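You operate a simulated robot arm through the tools that you are given. There is no shell and no other tool. Be economical: measure what you need, move in short steps, check, and stop when the job is done.

You are at the controls of a simulated robot arm. One attempt, no reset.

TASK
Put one of the dough balls from the top of the shipping bench on top of the blue measuring jug.

It is judged by the outcome, as a careful person would: the job done as asked, and still so three seconds after it is handed in. It fails if anything else is knocked over, pushed out of place, dropped, spilled or broken.

THE ROBOT
A 7-joint arm with a two-finger parallel gripper, fixed in place. Base frame: the origin is at the foot of the arm, x ahead of it, y to its left, z up; the work surface is at about z = 0. Readings come in m, degrees, newtons and seconds.
With the tool pointing down near the work surface it reaches from about 0.24 to 0.62 m from the base axis. Its first joint turns from -66.0 to 66.0 degrees. Payload 2.6 kg.
The TCP is the grasp point between the finger pads, 0.03 m short of the fingertips. In the tool frame z runs along the fingers and y along their closing line. Largest opening 0.094 m; finger width 0.028, thickness 0.01; the body of the gripper, 0.05 by 0.096 m, starts 0.055 m behind the TCP.
Orientation is told as [roll, pitch, yaw] about the base's x, y, z axes, in that order, counted from this pose: with the fingers straight down and closing along the base's y, the tool's x points along the base's -x, its y along +y and its z along -z.

THE INTERFACE
- The arm moves only by the tool drive_tool. Its arguments are lists of equal length, an entry for each row: "slide": the shift along the tool's x, y, z in m, a list of three; "turn": the turn, a rotation vector about the tool's x, y, z in degrees, a list of three; "jaw": the finger opening in m, from 0 to 0.094. In form: {"slide": [[x, y, z], ...], "turn": [[ax, ay, az], ...], "jaw": [jaw, ...]}. A call has 1 to 10 rows; each row shifts and turns the commanded pose from where the row before left it, along the tool's axes as they then stand. A row lasts 0.2 s, in which the tool goes at most 0.05 m and 8.6 degrees; a call with a longer step from one row to the next is refused whole, and so is a gripper value outside its range. Where a pose cannot be reached the arm comes as near as it can. A force on the tool above 40 N (or 10 N above the force at the start of the call, whichever is more), or a blocked arm, ends the call early, and 0.2 s more pass. The fingers move at their own pace (about 0.072 m/s each) and stop on an object; they squeeze with about 45 N. The grip force told is the motor's: it shows also when the fingers shut on nothing. Time passes only in rows, and 0.2 s behind the last, so rows that do not move let the fingers close. It gives the time, the measured TCP pose, the force on the tool (base axes), the opening and the grip force at its end, in the units of the frame above (readings bear some noise), and new pictures: "show" is both (left out), scene, wrist or none.
- Cameras (640 x 400 px; columns grow to the right, rows downward): "scene" is fixed at [0.0415, 0.4153, 0.5635]; the picture's right is [-0.86, -0.51, 0.00], its down [-0.31, 0.52, -0.79] and it looks along [0.41, -0.68, -0.61] (base axes); focal length 224 px, centre (320, 200). "wrist" rides on the gripper at [-0.037, 0, -0.058] in the tool frame; the picture's right is [0.00, -1.00, 0.00], its down [0.97, 0.00, -0.24] and it looks along [0.24, 0.00, 0.97] (tool axes); focal length 218 px, centre (320, 200).
- measure_at(camera, pixels): for up to 12 pixels [column, row] of the newest picture of that camera ("zoom" is the newest enlarged one), the place [x, y, z] in the base frame of the surface seen there, good to about 0.003 m, but the place of the scene camera against the robot may be out by one fixed shift of up to 0.025 m in any direction. The clock stands still meanwhile.
- enlarge(camera, box): a new picture of the part [left, top, right, bottom] of that camera's present view, enlarged. The clock stands still meanwhile.
- finish_job(): hands the job in; it is judged then, once.

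Work in short steps. Measure before you move; look again where a grasp or a placing could have gone wrong, and mend it. You have 60 turns and 120 pictures in all, those below and enlarged ones among them. Open the gripper and draw the arm clear of the work before you hand the job in, unless the task says otherwise; then end with one line.

The tools are called after "Request:" by a JSON object that holds its "name" and its "arguments". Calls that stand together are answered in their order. drive_tool: Moves the arm, as the interface text tells. Its arguments: {"type":"object","properties":{"slide":{"type":"array","items":{"type":"array","items":{"type":"number"}}},"turn":{"type":"array","items":{"type":"array","items":{"type":"number"}}},"jaw":{"type":"array","items":{"type":"number"}},"show":{"type":"string","enum":["both","scene","wrist","none"]}},"required":["slide","turn","jaw"]} The other tools are called the same way: measure_at (camera, pixels) gives the place of the surface under pixels of a picture; enlarge (camera, box) takes an enlarged picture of a part of a camera's view; finish_job () hands the job in.

At the start:

```text
time_s: 0.0
ee_pos: [0.3416, -0.0443, 0.3043]
ee_rot: [0.1, 0.0, 0.0]
contact_force: [-0.3, -0.5, 0.0]
width: 0.0939
grasp_force: 0.1
```

scene: 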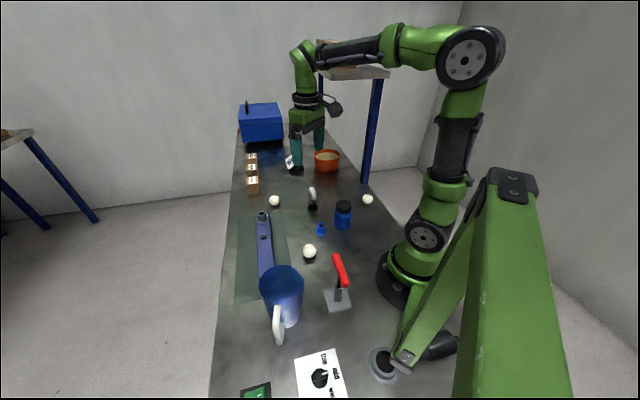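
wrist: 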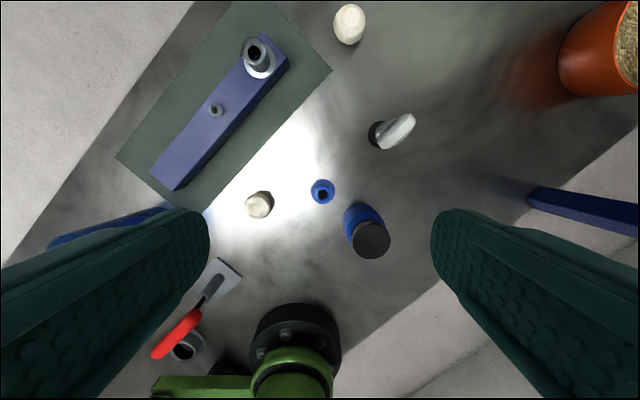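

The scene shows pale balls at about (309,251), (274,200) and (367,199), and the blue jug at (283,290). I'll enlarge and measure these first.

Request:
{"name": "enlarge", "arguments": {"camera": "scene", "box": [210, 180, 390, 350]}}

Request:
{"name": "measure_at", "arguments": {"camera": "scene", "pixels": [[309, 246], [309, 251], [274, 200], [367, 199], [283, 267], [263, 277], [302, 277], [283, 285], [283, 310], [278, 325], [310, 262], [320, 229]]}}

Request:
{"name": "measure_at", "arguments": {"camera": "wrist", "pixels": [[258, 205], [250, 205], [267, 205], [349, 24], [322, 191], [372, 235], [230, 230], [100, 230]]}}

Request:
{"name": "enlarge", "arguments": {"camera": "wrist", "box": [180, 0, 440, 260]}}

```text
2.35 times, centred on (300, 265) of scene
```

zoom: 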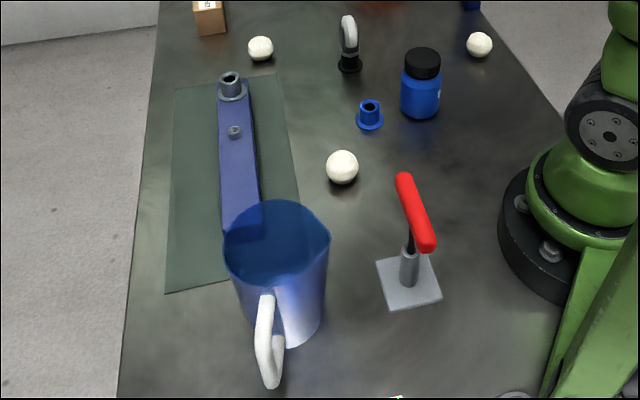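

```text
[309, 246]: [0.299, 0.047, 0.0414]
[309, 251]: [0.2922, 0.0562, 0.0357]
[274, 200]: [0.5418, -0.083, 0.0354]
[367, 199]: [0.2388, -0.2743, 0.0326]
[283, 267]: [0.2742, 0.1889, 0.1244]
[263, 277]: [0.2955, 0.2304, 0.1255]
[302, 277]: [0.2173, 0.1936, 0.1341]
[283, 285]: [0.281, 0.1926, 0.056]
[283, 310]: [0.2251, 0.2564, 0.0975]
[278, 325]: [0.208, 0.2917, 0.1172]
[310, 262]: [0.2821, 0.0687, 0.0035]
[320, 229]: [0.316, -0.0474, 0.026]
```

```text
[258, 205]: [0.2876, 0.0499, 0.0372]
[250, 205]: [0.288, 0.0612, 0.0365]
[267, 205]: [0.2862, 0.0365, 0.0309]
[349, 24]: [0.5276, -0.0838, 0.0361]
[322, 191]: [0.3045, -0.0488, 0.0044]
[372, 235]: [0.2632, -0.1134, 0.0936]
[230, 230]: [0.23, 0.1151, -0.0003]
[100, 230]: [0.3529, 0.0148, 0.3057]
```

```text
1.54 times, centred on (310, 130) of wrist
```

zoom: 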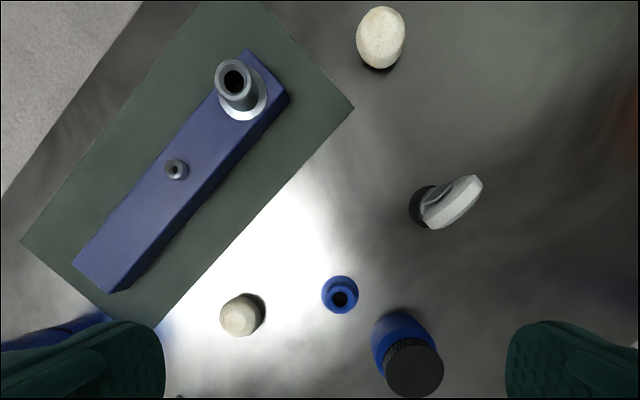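

The jug's top matters: it could be open (inside depth at (283,285) read 0.056) or closed. I'll look closer and measure across the mouth.

Request:
{"name": "enlarge", "arguments": {"camera": "scene", "box": [245, 255, 325, 350]}}

Request:
{"name": "measure_at", "arguments": {"camera": "scene", "pixels": [[270, 273], [277, 273], [283, 272], [290, 273], [297, 274], [275, 280], [283, 279], [291, 280], [283, 288], [277, 286], [290, 286], [283, 294]]}}

```text
4.21 times, centred on (285, 302) of scene
```

zoom: 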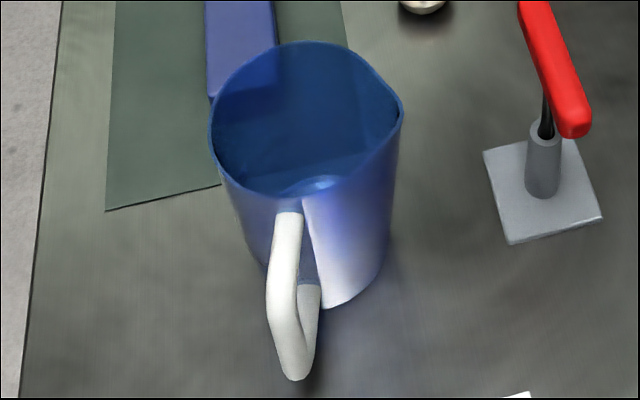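

```text
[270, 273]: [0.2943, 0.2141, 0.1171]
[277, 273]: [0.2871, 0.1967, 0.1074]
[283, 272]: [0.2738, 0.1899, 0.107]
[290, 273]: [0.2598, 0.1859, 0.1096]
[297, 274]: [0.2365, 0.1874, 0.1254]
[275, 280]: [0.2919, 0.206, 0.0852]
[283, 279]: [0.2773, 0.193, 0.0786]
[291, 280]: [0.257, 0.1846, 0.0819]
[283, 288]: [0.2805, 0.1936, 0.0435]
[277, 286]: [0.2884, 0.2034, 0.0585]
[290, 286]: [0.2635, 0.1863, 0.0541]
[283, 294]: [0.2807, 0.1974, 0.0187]
```

The jug is open and much wider than the ball (about 0.04), so the ball can only rest in its mouth. I'll move above the nearest ball (0.288, 0.05) at z≈0.2 for an unshifted wrist view, and measure the red tool beside it.

Request:
{"name": "measure_at", "arguments": {"camera": "scene", "pixels": [[336, 256], [345, 284], [338, 300], [341, 268], [338, 288]]}}

Request:
{"name": "drive_tool", "arguments": {"slide": [[0.012, 0.023, 0.025], [0.012, 0.024, 0.025], [0.012, 0.024, 0.025], [0.012, 0.024, 0.025], [0, 0, 0]], "turn": [[0, 0, 0], [0, 0, 0], [0, 0, 0], [0, 0, 0], [0, 0, 0]], "jaw": [0.094, 0.094, 0.094, 0.094, 0.094]}}

```text
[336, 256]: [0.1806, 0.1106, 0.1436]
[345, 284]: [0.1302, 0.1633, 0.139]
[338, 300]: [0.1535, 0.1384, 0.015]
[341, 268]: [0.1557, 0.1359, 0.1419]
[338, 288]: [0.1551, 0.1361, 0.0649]
```

```text
time_s: 1.2
ee_pos: [0.2929, 0.0511, 0.2037]
ee_rot: [0.0, 0.0, 0.0]
contact_force: [0.0, 1.1, 0.8]
width: 0.0941
grasp_force: 0.2
```

scene: 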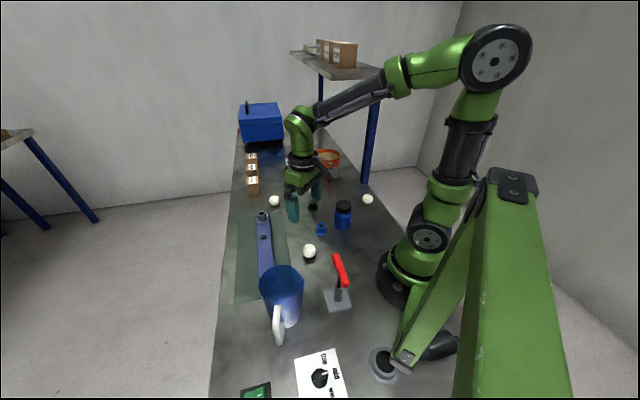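
wrist: 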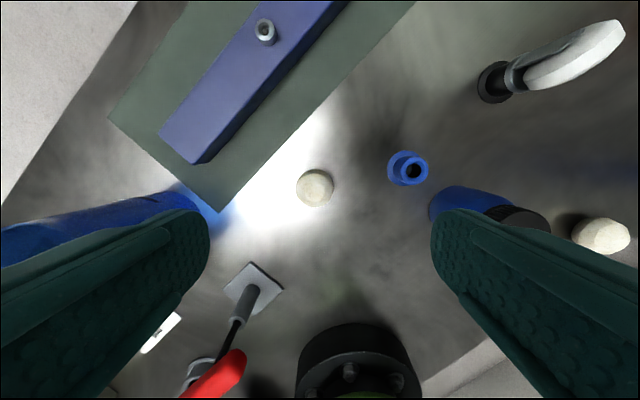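

The ball is at wrist (315,188). I'll measure its edges and the neighbours before going down.

Request:
{"name": "measure_at", "arguments": {"camera": "wrist", "pixels": [[315, 188], [299, 188], [331, 188], [315, 173], [315, 204], [390, 168], [247, 272], [215, 385], [185, 215]]}}

Request:
{"name": "enlarge", "arguments": {"camera": "wrist", "box": [260, 140, 370, 240]}}

```text
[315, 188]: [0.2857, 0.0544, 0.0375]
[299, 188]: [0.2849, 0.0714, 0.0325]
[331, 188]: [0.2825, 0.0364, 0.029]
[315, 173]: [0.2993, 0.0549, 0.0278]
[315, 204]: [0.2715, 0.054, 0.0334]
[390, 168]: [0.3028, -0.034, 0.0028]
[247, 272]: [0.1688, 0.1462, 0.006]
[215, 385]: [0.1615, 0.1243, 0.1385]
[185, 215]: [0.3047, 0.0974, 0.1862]
```

```text
4.00 times, centred on (315, 190) of wrist
```

zoom: 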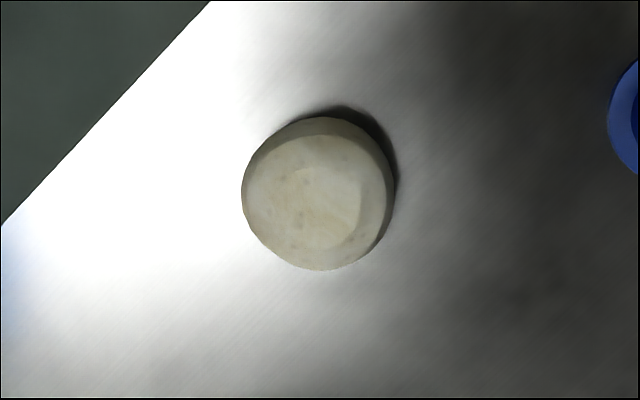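

Ball centre is about (0.286, 0.0545, 0.019), diameter about 0.038. Centring and descending to TCP z≈0.036, so the fingertips sit about 6 mm above the bench.

Request:
{"name": "drive_tool", "arguments": {"slide": [[0.0069, 0.0034, 0.03], [0, 0, 0.035], [0, 0, 0.035], [0, 0, 0.03], [0, 0, 0.02], [0, 0, 0.015], [0, 0, 0.002], [0, 0, 0]], "turn": [[0, 0, 0], [0, 0, 0], [0, 0, 0], [0, 0, 0], [0, 0, 0], [0, 0, 0], [0, 0, 0], [0, 0, 0]], "jaw": [0.08, 0.075, 0.07, 0.07, 0.07, 0.07, 0.07, 0.07]}}

```text
time_s: 3.0
ee_pos: [0.2856, 0.0542, 0.0363]
ee_rot: [0.0, 0.0, 0.0]
contact_force: [0.3, 0.5, -0.7]
width: 0.07
grasp_force: 0.1
```

scene: 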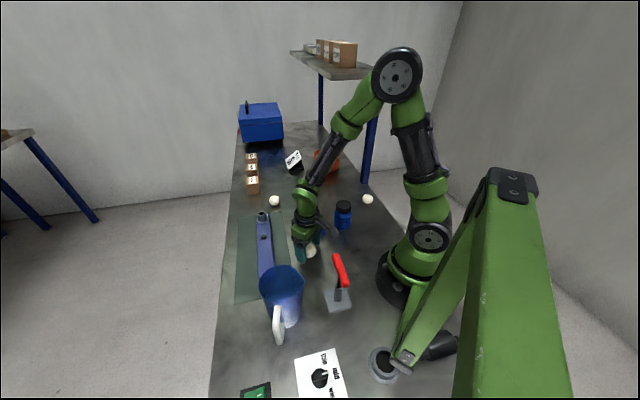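
wrist: 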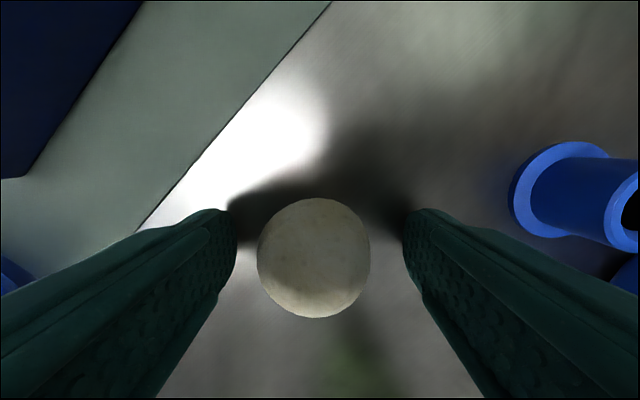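

The ball is between the fingers at wrist (313,258), roughly 3 mm off in x. I'll nudge and close.

Request:
{"name": "drive_tool", "arguments": {"slide": [[0.003, 0, 0], [0, 0, 0], [0, 0, 0], [0, 0, 0], [0, 0, 0]], "turn": [[0, 0, 0], [0, 0, 0], [0, 0, 0], [0, 0, 0], [0, 0, 0]], "jaw": [0.07, 0.05, 0.04, 0.034, 0.034]}}

```text
time_s: 4.2
ee_pos: [0.283, 0.0539, 0.036]
ee_rot: [-0.1, 0.0, -0.1]
contact_force: [0.0, 0.2, 0.0]
width: 0.042
grasp_force: 45.0
```

scene: 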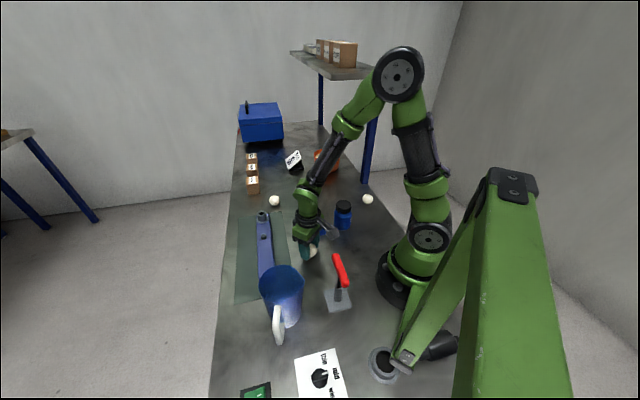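
wrist: 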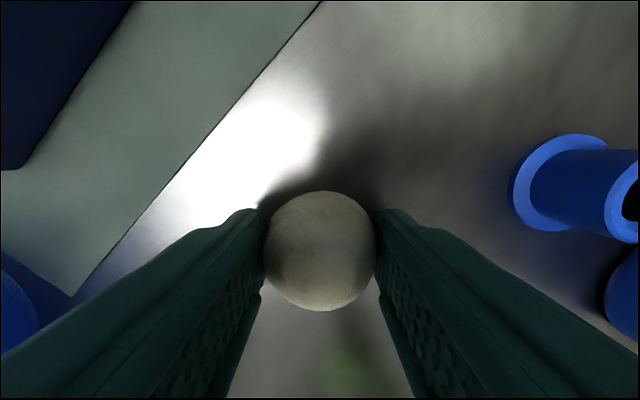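

The grip stopped at 0.042 m with 45 N, so the ball is held. Lifting straight up to z≈0.24.

Request:
{"name": "drive_tool", "arguments": {"slide": [[0, 0, -0.02], [0, 0, -0.03], [0, 0, -0.04], [0, 0, -0.04], [0, 0, -0.04], [0, 0, -0.04], [0, 0, 0]], "turn": [[0, 0, 0], [0, 0, 0], [0, 0, 0], [0, 0, 0], [0, 0, 0], [0, 0, 0], [0, 0, 0]], "jaw": [0.034, 0.034, 0.034, 0.034, 0.034, 0.034, 0.034]}}

```text
time_s: 5.8
ee_pos: [0.2833, 0.0515, 0.2442]
ee_rot: [-0.1, 0.0, 0.1]
contact_force: [0.0, -0.3, 0.3]
width: 0.0339
grasp_force: 0.0
```

scene: 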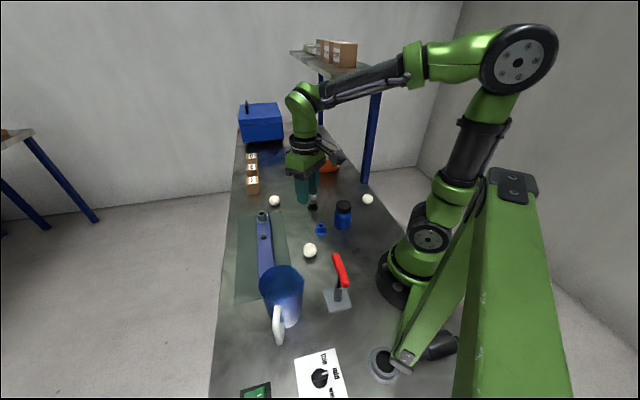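
wrist: 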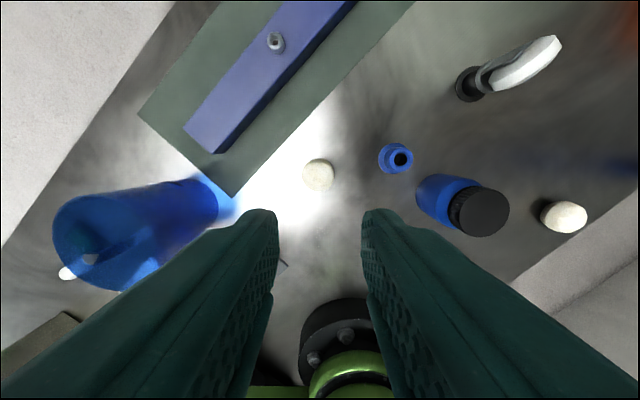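

The ball slipped out (width 0.034, force 0) and is still standing at wrist (319,174). I'll remeasure it and use this view to measure the jug rim too.

Request:
{"name": "measure_at", "arguments": {"camera": "wrist", "pixels": [[319, 174], [304, 174], [334, 174], [319, 160], [319, 188], [56, 230], [75, 202], [155, 270], [110, 288], [68, 272], [58, 250], [130, 225]]}}

Request:
{"name": "enlarge", "arguments": {"camera": "wrist", "box": [20, 130, 260, 310]}}

Request:
{"name": "enlarge", "arguments": {"camera": "scene", "box": [280, 230, 340, 275]}}

```text
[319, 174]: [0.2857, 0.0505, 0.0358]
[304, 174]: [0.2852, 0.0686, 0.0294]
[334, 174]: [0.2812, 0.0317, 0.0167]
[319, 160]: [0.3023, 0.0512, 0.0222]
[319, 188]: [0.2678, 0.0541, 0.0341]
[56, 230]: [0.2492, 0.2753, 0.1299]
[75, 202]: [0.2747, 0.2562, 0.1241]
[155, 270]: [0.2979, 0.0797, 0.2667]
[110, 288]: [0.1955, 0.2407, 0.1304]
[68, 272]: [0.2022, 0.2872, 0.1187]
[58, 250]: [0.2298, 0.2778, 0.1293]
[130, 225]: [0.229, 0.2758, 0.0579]
```

```text
2.22 times, centred on (140, 220) of wrist
```

zoom: 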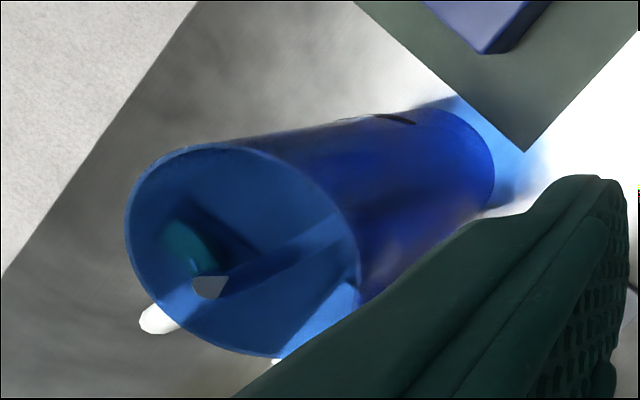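

```text
8.89 times, centred on (310, 252) of scene
```

zoom: 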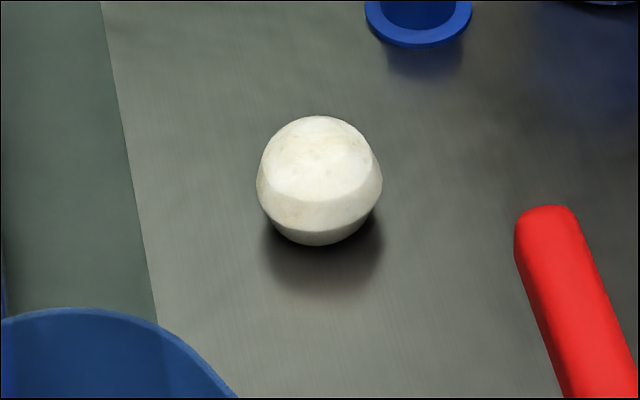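

The ball has a waist slightly below mid-height, so I must grip lower. Descending to TCP z≈0.033 with the tips about 3 mm above the bench.

Request:
{"name": "drive_tool", "arguments": {"slide": [[-0.001, -0.001, 0.04], [0, 0, 0.04], [0, 0, 0.04], [0, 0, 0.04], [0, 0, 0.03], [0, 0, 0.014], [0, 0, 0.007], [0, 0, 0]], "turn": [[0, 0, 0], [0, 0, 0], [0, 0, 0], [0, 0, 0], [0, 0, 0], [0, 0, 0], [0, 0, 0], [0, 0, 0]], "jaw": [0.06, 0.07, 0.07, 0.07, 0.07, 0.07, 0.07, 0.07]}}

```text
time_s: 7.6
ee_pos: [0.2846, 0.0515, 0.0369]
ee_rot: [0.0, 0.0, -0.1]
contact_force: [0.4, 0.5, -1.0]
width: 0.0699
grasp_force: 0.1
```

scene: 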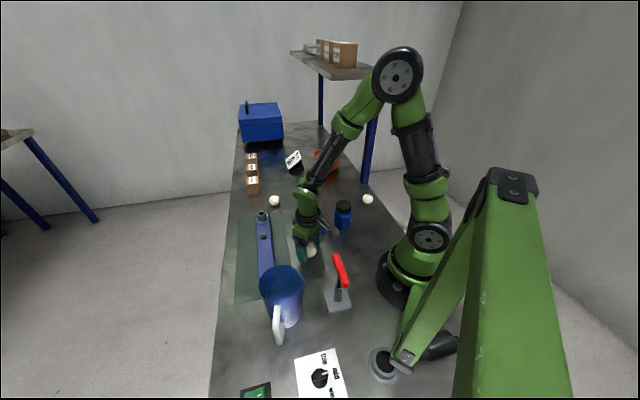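
wrist: 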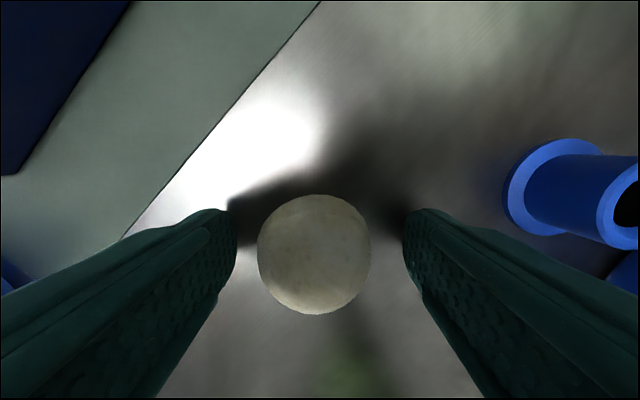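

TCP z is 0.0369, still higher than wanted, and the ball is about 2 mm off in y. Lowering 4.5 mm, centring, then closing with a firmer target.

Request:
{"name": "drive_tool", "arguments": {"slide": [[0.0015, 0.0015, 0.0025], [0, 0, 0.002], [0, 0, 0], [0, 0, 0], [0, 0, 0], [0, 0, 0], [0, 0, 0]], "turn": [[0, 0, 0], [0, 0, 0], [0, 0, 0], [0, 0, 0], [0, 0, 0], [0, 0, 0], [0, 0, 0]], "jaw": [0.07, 0.07, 0.05, 0.04, 0.03, 0.03, 0.03]}}

```text
time_s: 9.2
ee_pos: [0.283, 0.0531, 0.0322]
ee_rot: [0.0, 0.0, 0.1]
contact_force: [0.1, -0.6, 0.4]
width: 0.0401
grasp_force: 44.7
```

scene: 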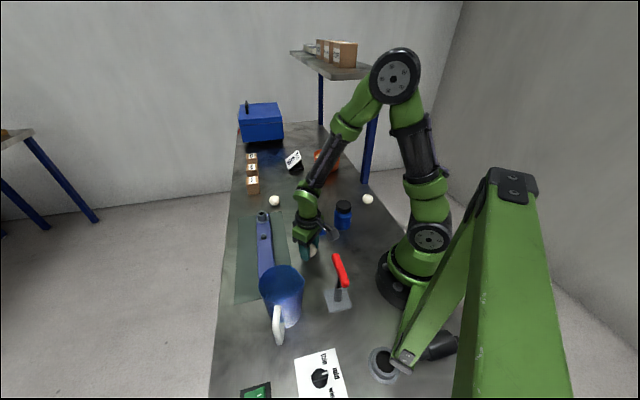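
wrist: 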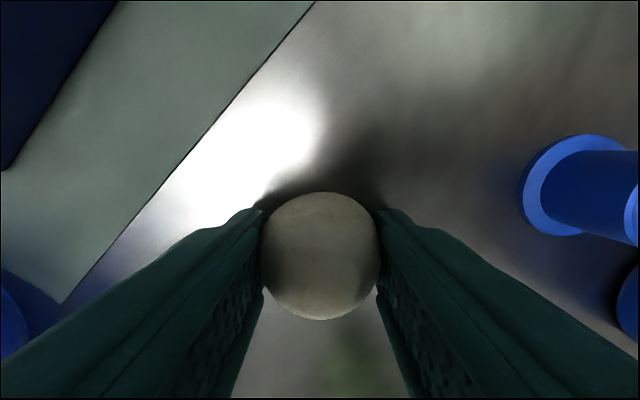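

The width is 0.040 with 45 N. I'll lift just 2 cm slowly and check the hold.

Request:
{"name": "drive_tool", "arguments": {"slide": [[0, 0, -0.005], [0, 0, -0.005], [0, 0, -0.01]], "turn": [[0, 0, 0], [0, 0, 0], [0, 0, 0]], "jaw": [0.03, 0.03, 0.03], "show": "wrist"}}

```text
time_s: 10.0
ee_pos: [0.2823, 0.055, 0.0518]
ee_rot: [0.1, 0.0, 0.1]
contact_force: [-0.2, -0.1, -1.7]
width: 0.0402
grasp_force: 44.8
```

wrist: 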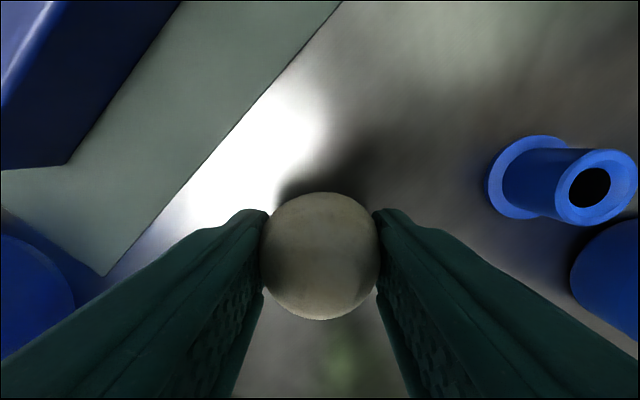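

The ball is held. Lifting to z≈0.24.

Request:
{"name": "drive_tool", "arguments": {"slide": [[0, 0, -0.03], [0, 0, -0.03], [0, 0, -0.04], [0, 0, -0.04], [0, 0, -0.04], [0, 0, -0.01], [0, 0, 0]], "turn": [[0, 0, 0], [0, 0, 0], [0, 0, 0], [0, 0, 0], [0, 0, 0], [0, 0, 0], [0, 0, 0]], "jaw": [0.03, 0.03, 0.03, 0.03, 0.03, 0.03, 0.03], "show": "wrist"}}

```text
time_s: 11.6
ee_pos: [0.2805, 0.0536, 0.2433]
ee_rot: [0.0, 0.0, 0.1]
contact_force: [0.4, -0.5, -0.4]
width: 0.04
grasp_force: 45.2
```

wrist: 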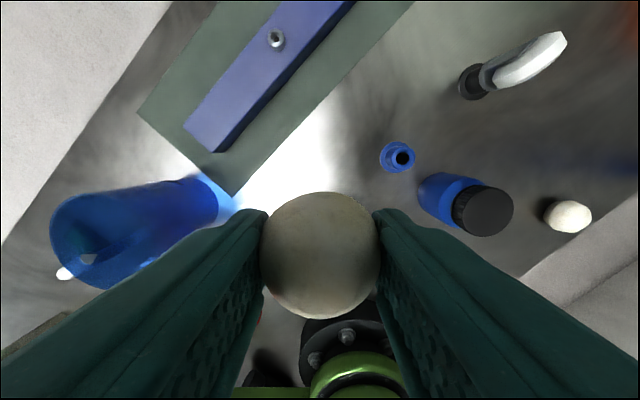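

Held firmly at 0.040. The jug mouth shows at wrist (50–165,190–290); I'll shift toward it (keeping height) for a better rim measurement.

Request:
{"name": "drive_tool", "arguments": {"slide": [[0.02, 0.03, -0.01], [0.02, 0.03, -0.01], [0, 0, 0]], "turn": [[0, 0, 0], [0, 0, 0], [0, 0, 0]], "jaw": [0.03, 0.03, 0.03]}}

Request:
{"name": "enlarge", "arguments": {"camera": "wrist", "box": [0, 60, 280, 280]}}

```text
time_s: 12.4
ee_pos: [0.2421, 0.1128, 0.2608]
ee_rot: [0.0, 0.0, 0.0]
contact_force: [-0.5, 0.4, -1.2]
width: 0.0399
grasp_force: 45.4
```

scene: 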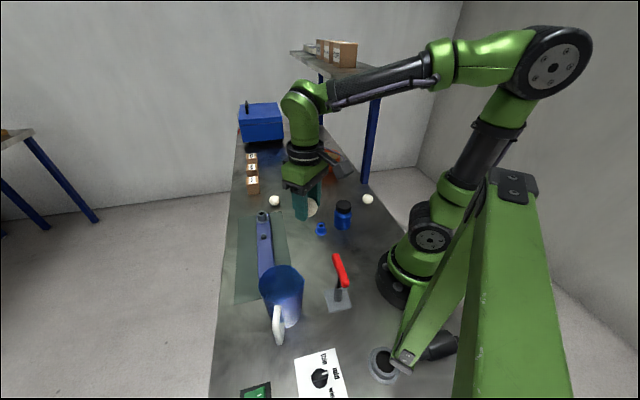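
wrist: 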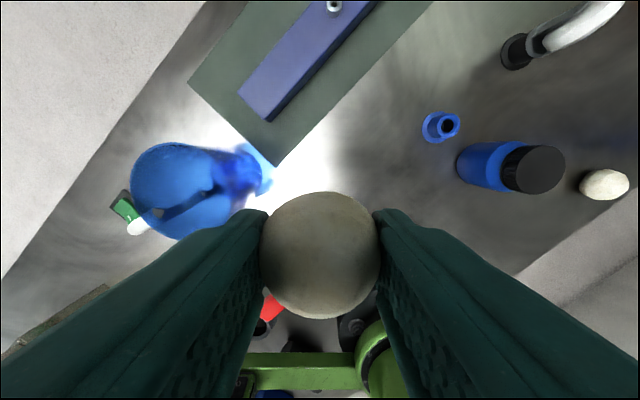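

```text
1.82 times, centred on (140, 170) of wrist
```

zoom: 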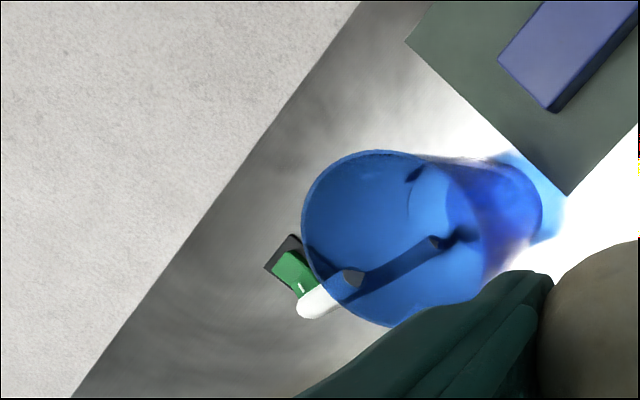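

Good view of the mouth. I'll measure rim points in the zoom.

Request:
{"name": "measure_at", "arguments": {"camera": "zoom", "pixels": [[304, 215], [311, 188], [330, 166], [375, 153], [410, 157], [310, 260], [360, 316], [392, 324], [440, 310], [470, 220], [484, 270], [325, 300]]}}

```text
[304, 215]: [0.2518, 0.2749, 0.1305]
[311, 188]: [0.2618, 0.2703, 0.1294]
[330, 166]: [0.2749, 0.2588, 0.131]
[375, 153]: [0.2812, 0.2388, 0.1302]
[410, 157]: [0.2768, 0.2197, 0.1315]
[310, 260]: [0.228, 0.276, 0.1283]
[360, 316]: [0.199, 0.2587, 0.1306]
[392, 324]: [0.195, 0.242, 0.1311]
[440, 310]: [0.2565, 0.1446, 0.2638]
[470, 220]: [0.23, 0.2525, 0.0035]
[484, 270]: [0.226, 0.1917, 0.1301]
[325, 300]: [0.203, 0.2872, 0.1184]
```

The rim is a circle centred at about (0.238, 0.235), radius about 0.043, top at z≈0.131. Moving over the centre at the present height.

Request:
{"name": "drive_tool", "arguments": {"slide": [[0.002, 0.03, 0], [0.002, 0.03, 0], [0, 0.03, 0], [0, 0.025, 0], [0, 0.007, 0.02], [0, 0, 0.02], [0, 0, 0]], "turn": [[0, 0, 0], [0, 0, 0], [0, 0, 0], [0, 0, 0], [0, 0, 0], [0, 0, 0], [0, 0, 0]], "jaw": [0.03, 0.03, 0.03, 0.03, 0.03, 0.03, 0.03]}}

```text
time_s: 14.0
ee_pos: [0.2377, 0.2355, 0.2205]
ee_rot: [0.0, 0.0, 0.0]
contact_force: [0.0, 0.0, -0.2]
width: 0.0402
grasp_force: 44.3
```

scene: 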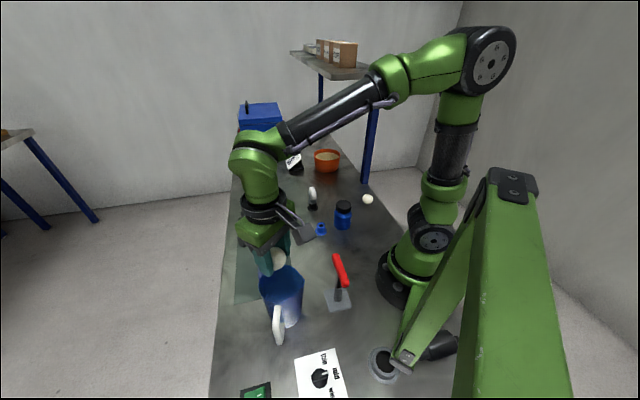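
wrist: 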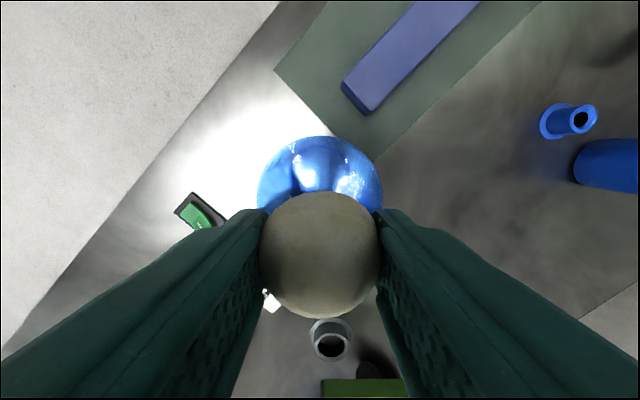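

The mouth (columns 257–382) is centred on the fingers (column 320). Descending to z≈0.15, so the tips just enter, then checking.

Request:
{"name": "drive_tool", "arguments": {"slide": [[0, 0, 0.03], [0, 0, 0.02], [0, 0, 0.015], [0, 0, 0.01], [0, 0, 0]], "turn": [[0, 0, 0], [0, 0, 0], [0, 0, 0], [0, 0, 0], [0, 0, 0]], "jaw": [0.03, 0.03, 0.03, 0.03, 0.03]}}

Request:
{"name": "enlarge", "arguments": {"camera": "scene", "box": [220, 220, 340, 350]}}

```text
time_s: 14.9
ee_pos: [0.2406, 0.2376, 0.1612]
ee_rot: [0.4, -0.5, -0.2]
contact_force: [-2.3, -1.1, 10.7]
width: 0.04
grasp_force: 45.0
stopped in row 4: the force on the tool passed its limit (the readings are from after the stop); the commanded pose is now the measured one
```

scene: 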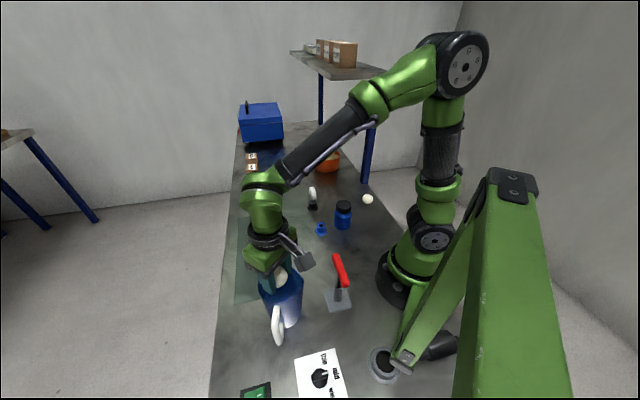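
wrist: 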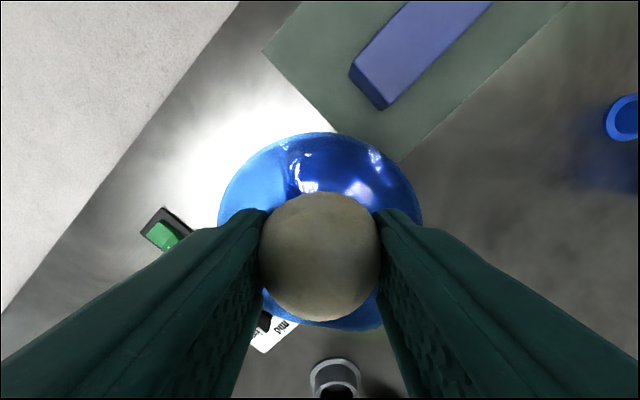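

```text
3.08 times, centred on (280, 285) of scene
```

zoom: 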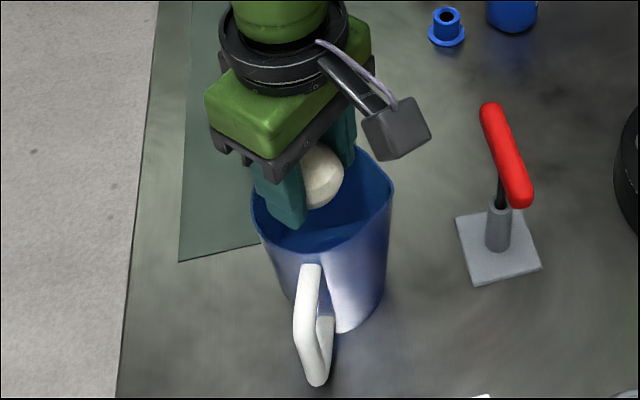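

Contact came with the fingers and ball well inside the rim outline, just as the ball's underside reached about z≈0.129. So the jug's top seems to carry something solid, or a clear cover. I'll ease up 1.5 mm and read the force.

Request:
{"name": "drive_tool", "arguments": {"slide": [[0, 0, -0.0015], [0, 0, 0]], "turn": [[0, 0, 0], [0, 0, 0]], "jaw": [0.03, 0.03]}}

Request:
{"name": "measure_at", "arguments": {"camera": "wrist", "pixels": [[235, 195], [320, 133], [405, 185], [370, 328], [320, 170], [325, 328]]}}

Request:
{"name": "enlarge", "arguments": {"camera": "wrist", "box": [200, 110, 440, 350]}}

```text
time_s: 15.5
ee_pos: [0.2397, 0.2369, 0.1616]
ee_rot: [0.3, -0.4, -0.3]
contact_force: [-0.4, 0.4, -0.6]
width: 0.04
grasp_force: 44.6
```

scene: 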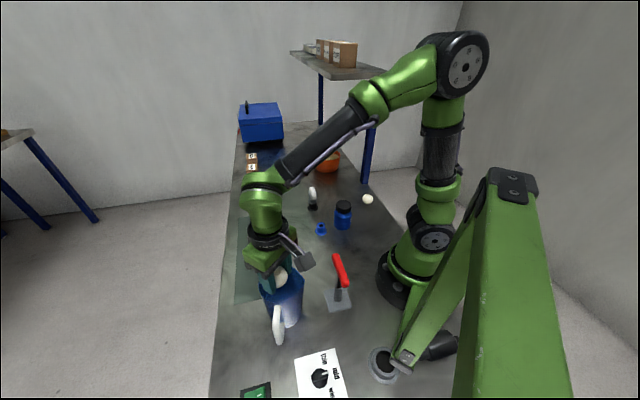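
wrist: 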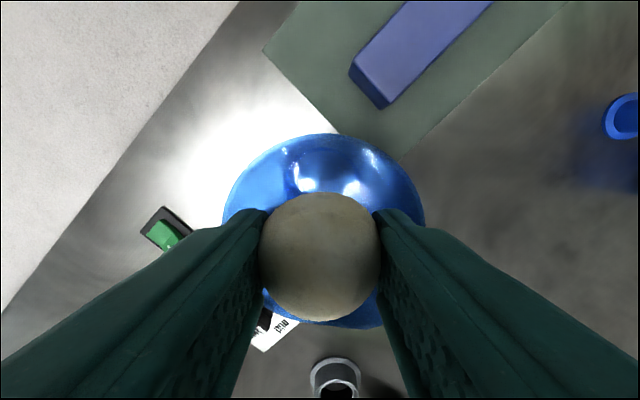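

```text
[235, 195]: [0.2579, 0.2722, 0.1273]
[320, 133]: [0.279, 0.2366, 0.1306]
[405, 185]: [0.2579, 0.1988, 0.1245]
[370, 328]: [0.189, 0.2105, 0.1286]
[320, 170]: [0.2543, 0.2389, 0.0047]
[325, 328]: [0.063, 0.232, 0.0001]
```

```text
1.67 times, centred on (320, 230) of wrist
```

zoom: 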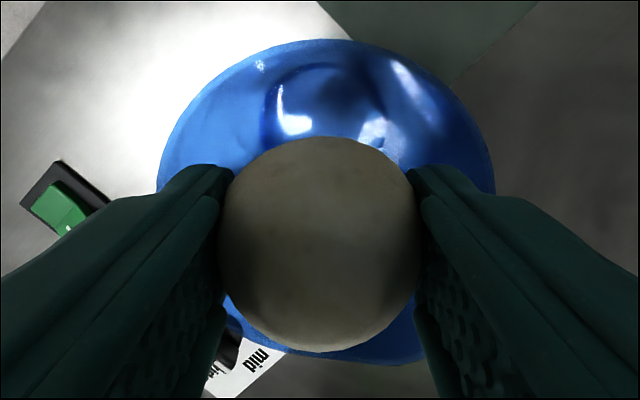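

The jug hasn't moved and the force is near zero, so the ball sits within about 1 mm of the contact height, centred over the jug. I'll release by opening in small increments so nothing gets pushed.

Request:
{"name": "drive_tool", "arguments": {"slide": [[0, 0, 0], [0, 0, 0], [0, 0, 0], [0, 0, 0], [0, 0, 0]], "turn": [[0, 0, 0], [0, 0, 0], [0, 0, 0], [0, 0, 0], [0, 0, 0]], "jaw": [0.041, 0.043, 0.046, 0.05, 0.052]}}

Request:
{"name": "enlarge", "arguments": {"camera": "scene", "box": [220, 220, 340, 350]}}

```text
time_s: 16.7
ee_pos: [0.2412, 0.238, 0.1615]
ee_rot: [0.3, -0.4, -0.2]
contact_force: [-0.5, 0.7, -0.6]
width: 0.0522
grasp_force: 0.0
```

scene: 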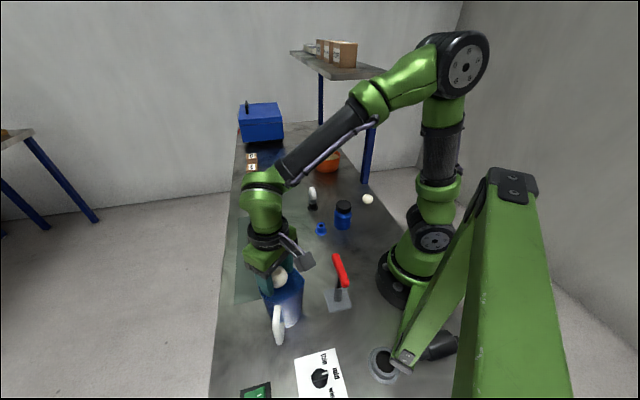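
wrist: 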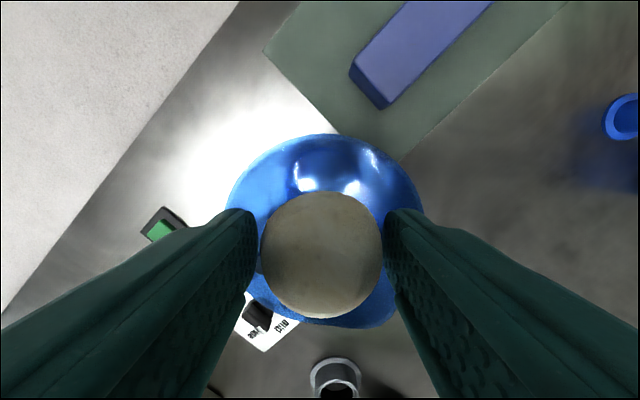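

```text
3.08 times, centred on (280, 285) of scene
```

zoom: 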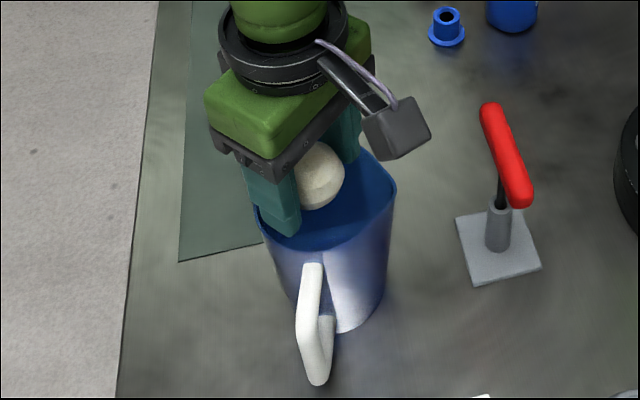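

The ball stays up at rim level with the grip force at 0, so it is resting on the jug's top. Opening wider in small steps and waiting to see if it's stable.

Request:
{"name": "drive_tool", "arguments": {"slide": [[0, 0, 0], [0, 0, 0], [0, 0, 0], [0, 0, 0], [0, 0, 0], [0, 0, 0], [0, 0, 0]], "turn": [[0, 0, 0], [0, 0, 0], [0, 0, 0], [0, 0, 0], [0, 0, 0], [0, 0, 0], [0, 0, 0]], "jaw": [0.054, 0.056, 0.06, 0.06, 0.06, 0.06, 0.06], "show": "wrist"}}

```text
time_s: 18.3
ee_pos: [0.2402, 0.2372, 0.1614]
ee_rot: [0.4, -0.5, -0.1]
contact_force: [0.1, 0.7, 1.1]
width: 0.0599
grasp_force: 0.0
```

wrist: 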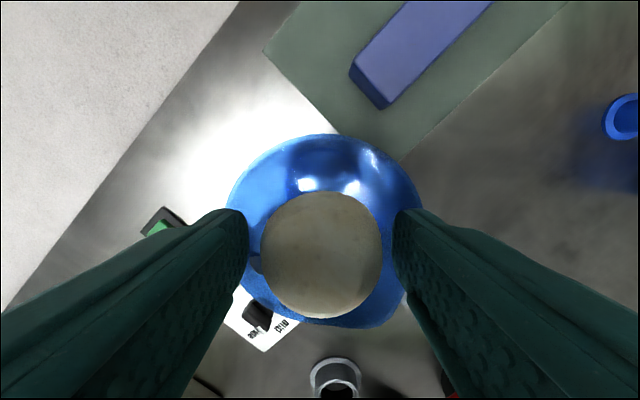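

The ball is stationary with clear gaps on both sides. Opening a bit more, then withdrawing straight up slowly.

Request:
{"name": "drive_tool", "arguments": {"slide": [[0, 0, 0], [0, 0, -0.004], [0, 0, -0.01], [0, 0, -0.02], [0, 0, -0.03], [0, 0, -0.03], [0, 0, -0.03], [0, 0, 0]], "turn": [[0, 0, 0], [0, 0, 0], [0, 0, 0], [0, 0, 0], [0, 0, 0], [0, 0, 0], [0, 0, 0], [0, 0, 0]], "jaw": [0.065, 0.07, 0.07, 0.07, 0.07, 0.07, 0.07, 0.07]}}

Request:
{"name": "enlarge", "arguments": {"camera": "scene", "box": [220, 220, 340, 350]}}

```text
time_s: 20.1
ee_pos: [0.2389, 0.2357, 0.2859]
ee_rot: [0.4, -0.4, -0.3]
contact_force: [-0.2, 0.5, 0.0]
width: 0.0699
grasp_force: 0.1
```

scene: 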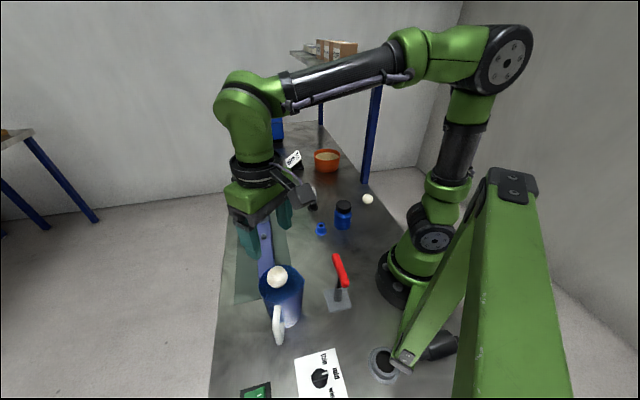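
wrist: 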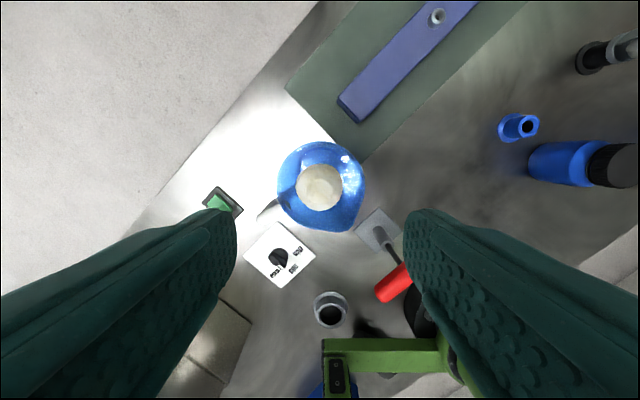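

```text
3.08 times, centred on (280, 285) of scene
```

zoom: 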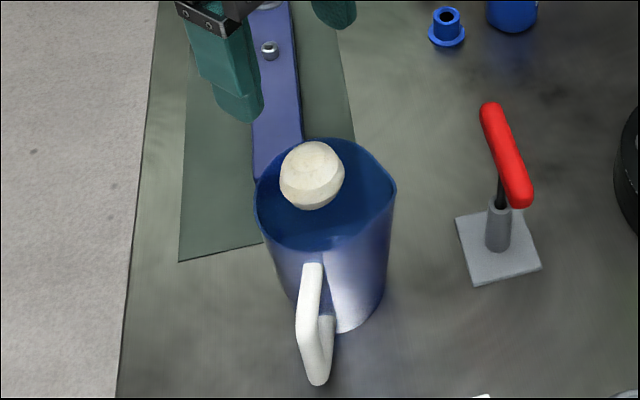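

The ball rests centred on the jug top (wrist (319,187)). Drawing the arm away sideways at this height, then confirming.

Request:
{"name": "drive_tool", "arguments": {"slide": [[0, -0.02, -0.02], [-0.02, -0.035, 0], [-0.02, -0.04, 0], [-0.02, -0.04, 0], [0, -0.03, 0], [0, 0, 0], [0, 0, 0], [0, 0, 0]], "turn": [[0, 0, 0], [0, 0, 0], [0, 0, 0], [0, 0, 0], [0, 0, 0], [0, 0, 0], [0, 0, 0], [0, 0, 0]], "jaw": [0.07, 0.07, 0.07, 0.07, 0.07, 0.07, 0.07, 0.07], "show": "scene"}}

Request:
{"name": "enlarge", "arguments": {"camera": "scene", "box": [220, 220, 340, 350]}}

```text
time_s: 21.9
ee_pos: [0.2992, 0.0717, 0.306]
ee_rot: [0.3, -0.5, -0.2]
contact_force: [0.7, -0.2, -1.1]
width: 0.0698
grasp_force: 0.0
```

scene: 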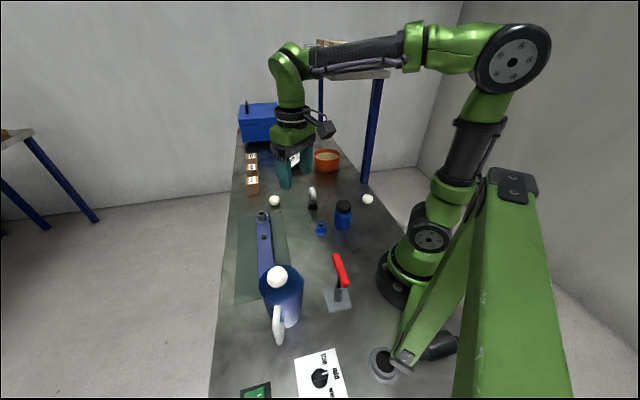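

```text
3.08 times, centred on (280, 285) of scene
```

zoom: 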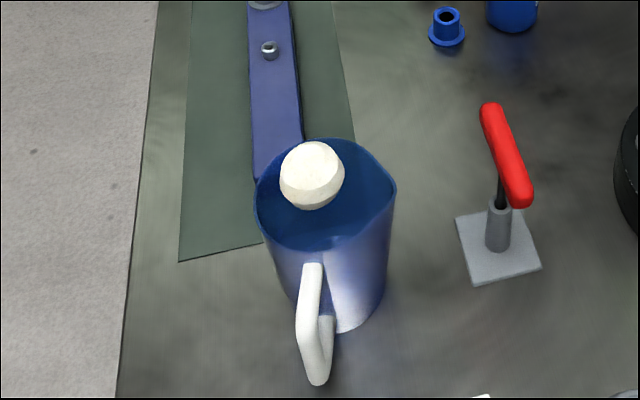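

The ball hasn't moved since release, everything else is in place, and the arm is clear with the gripper open. Handing in.

Request:
{"name": "finish_job", "arguments": {}}

```text
The job is handed in.
```

One dough ball is resting, centred and still, on top of the blue measuring jug; my first grip slipped and the ball stayed on the bench, and nothing else was disturbed.
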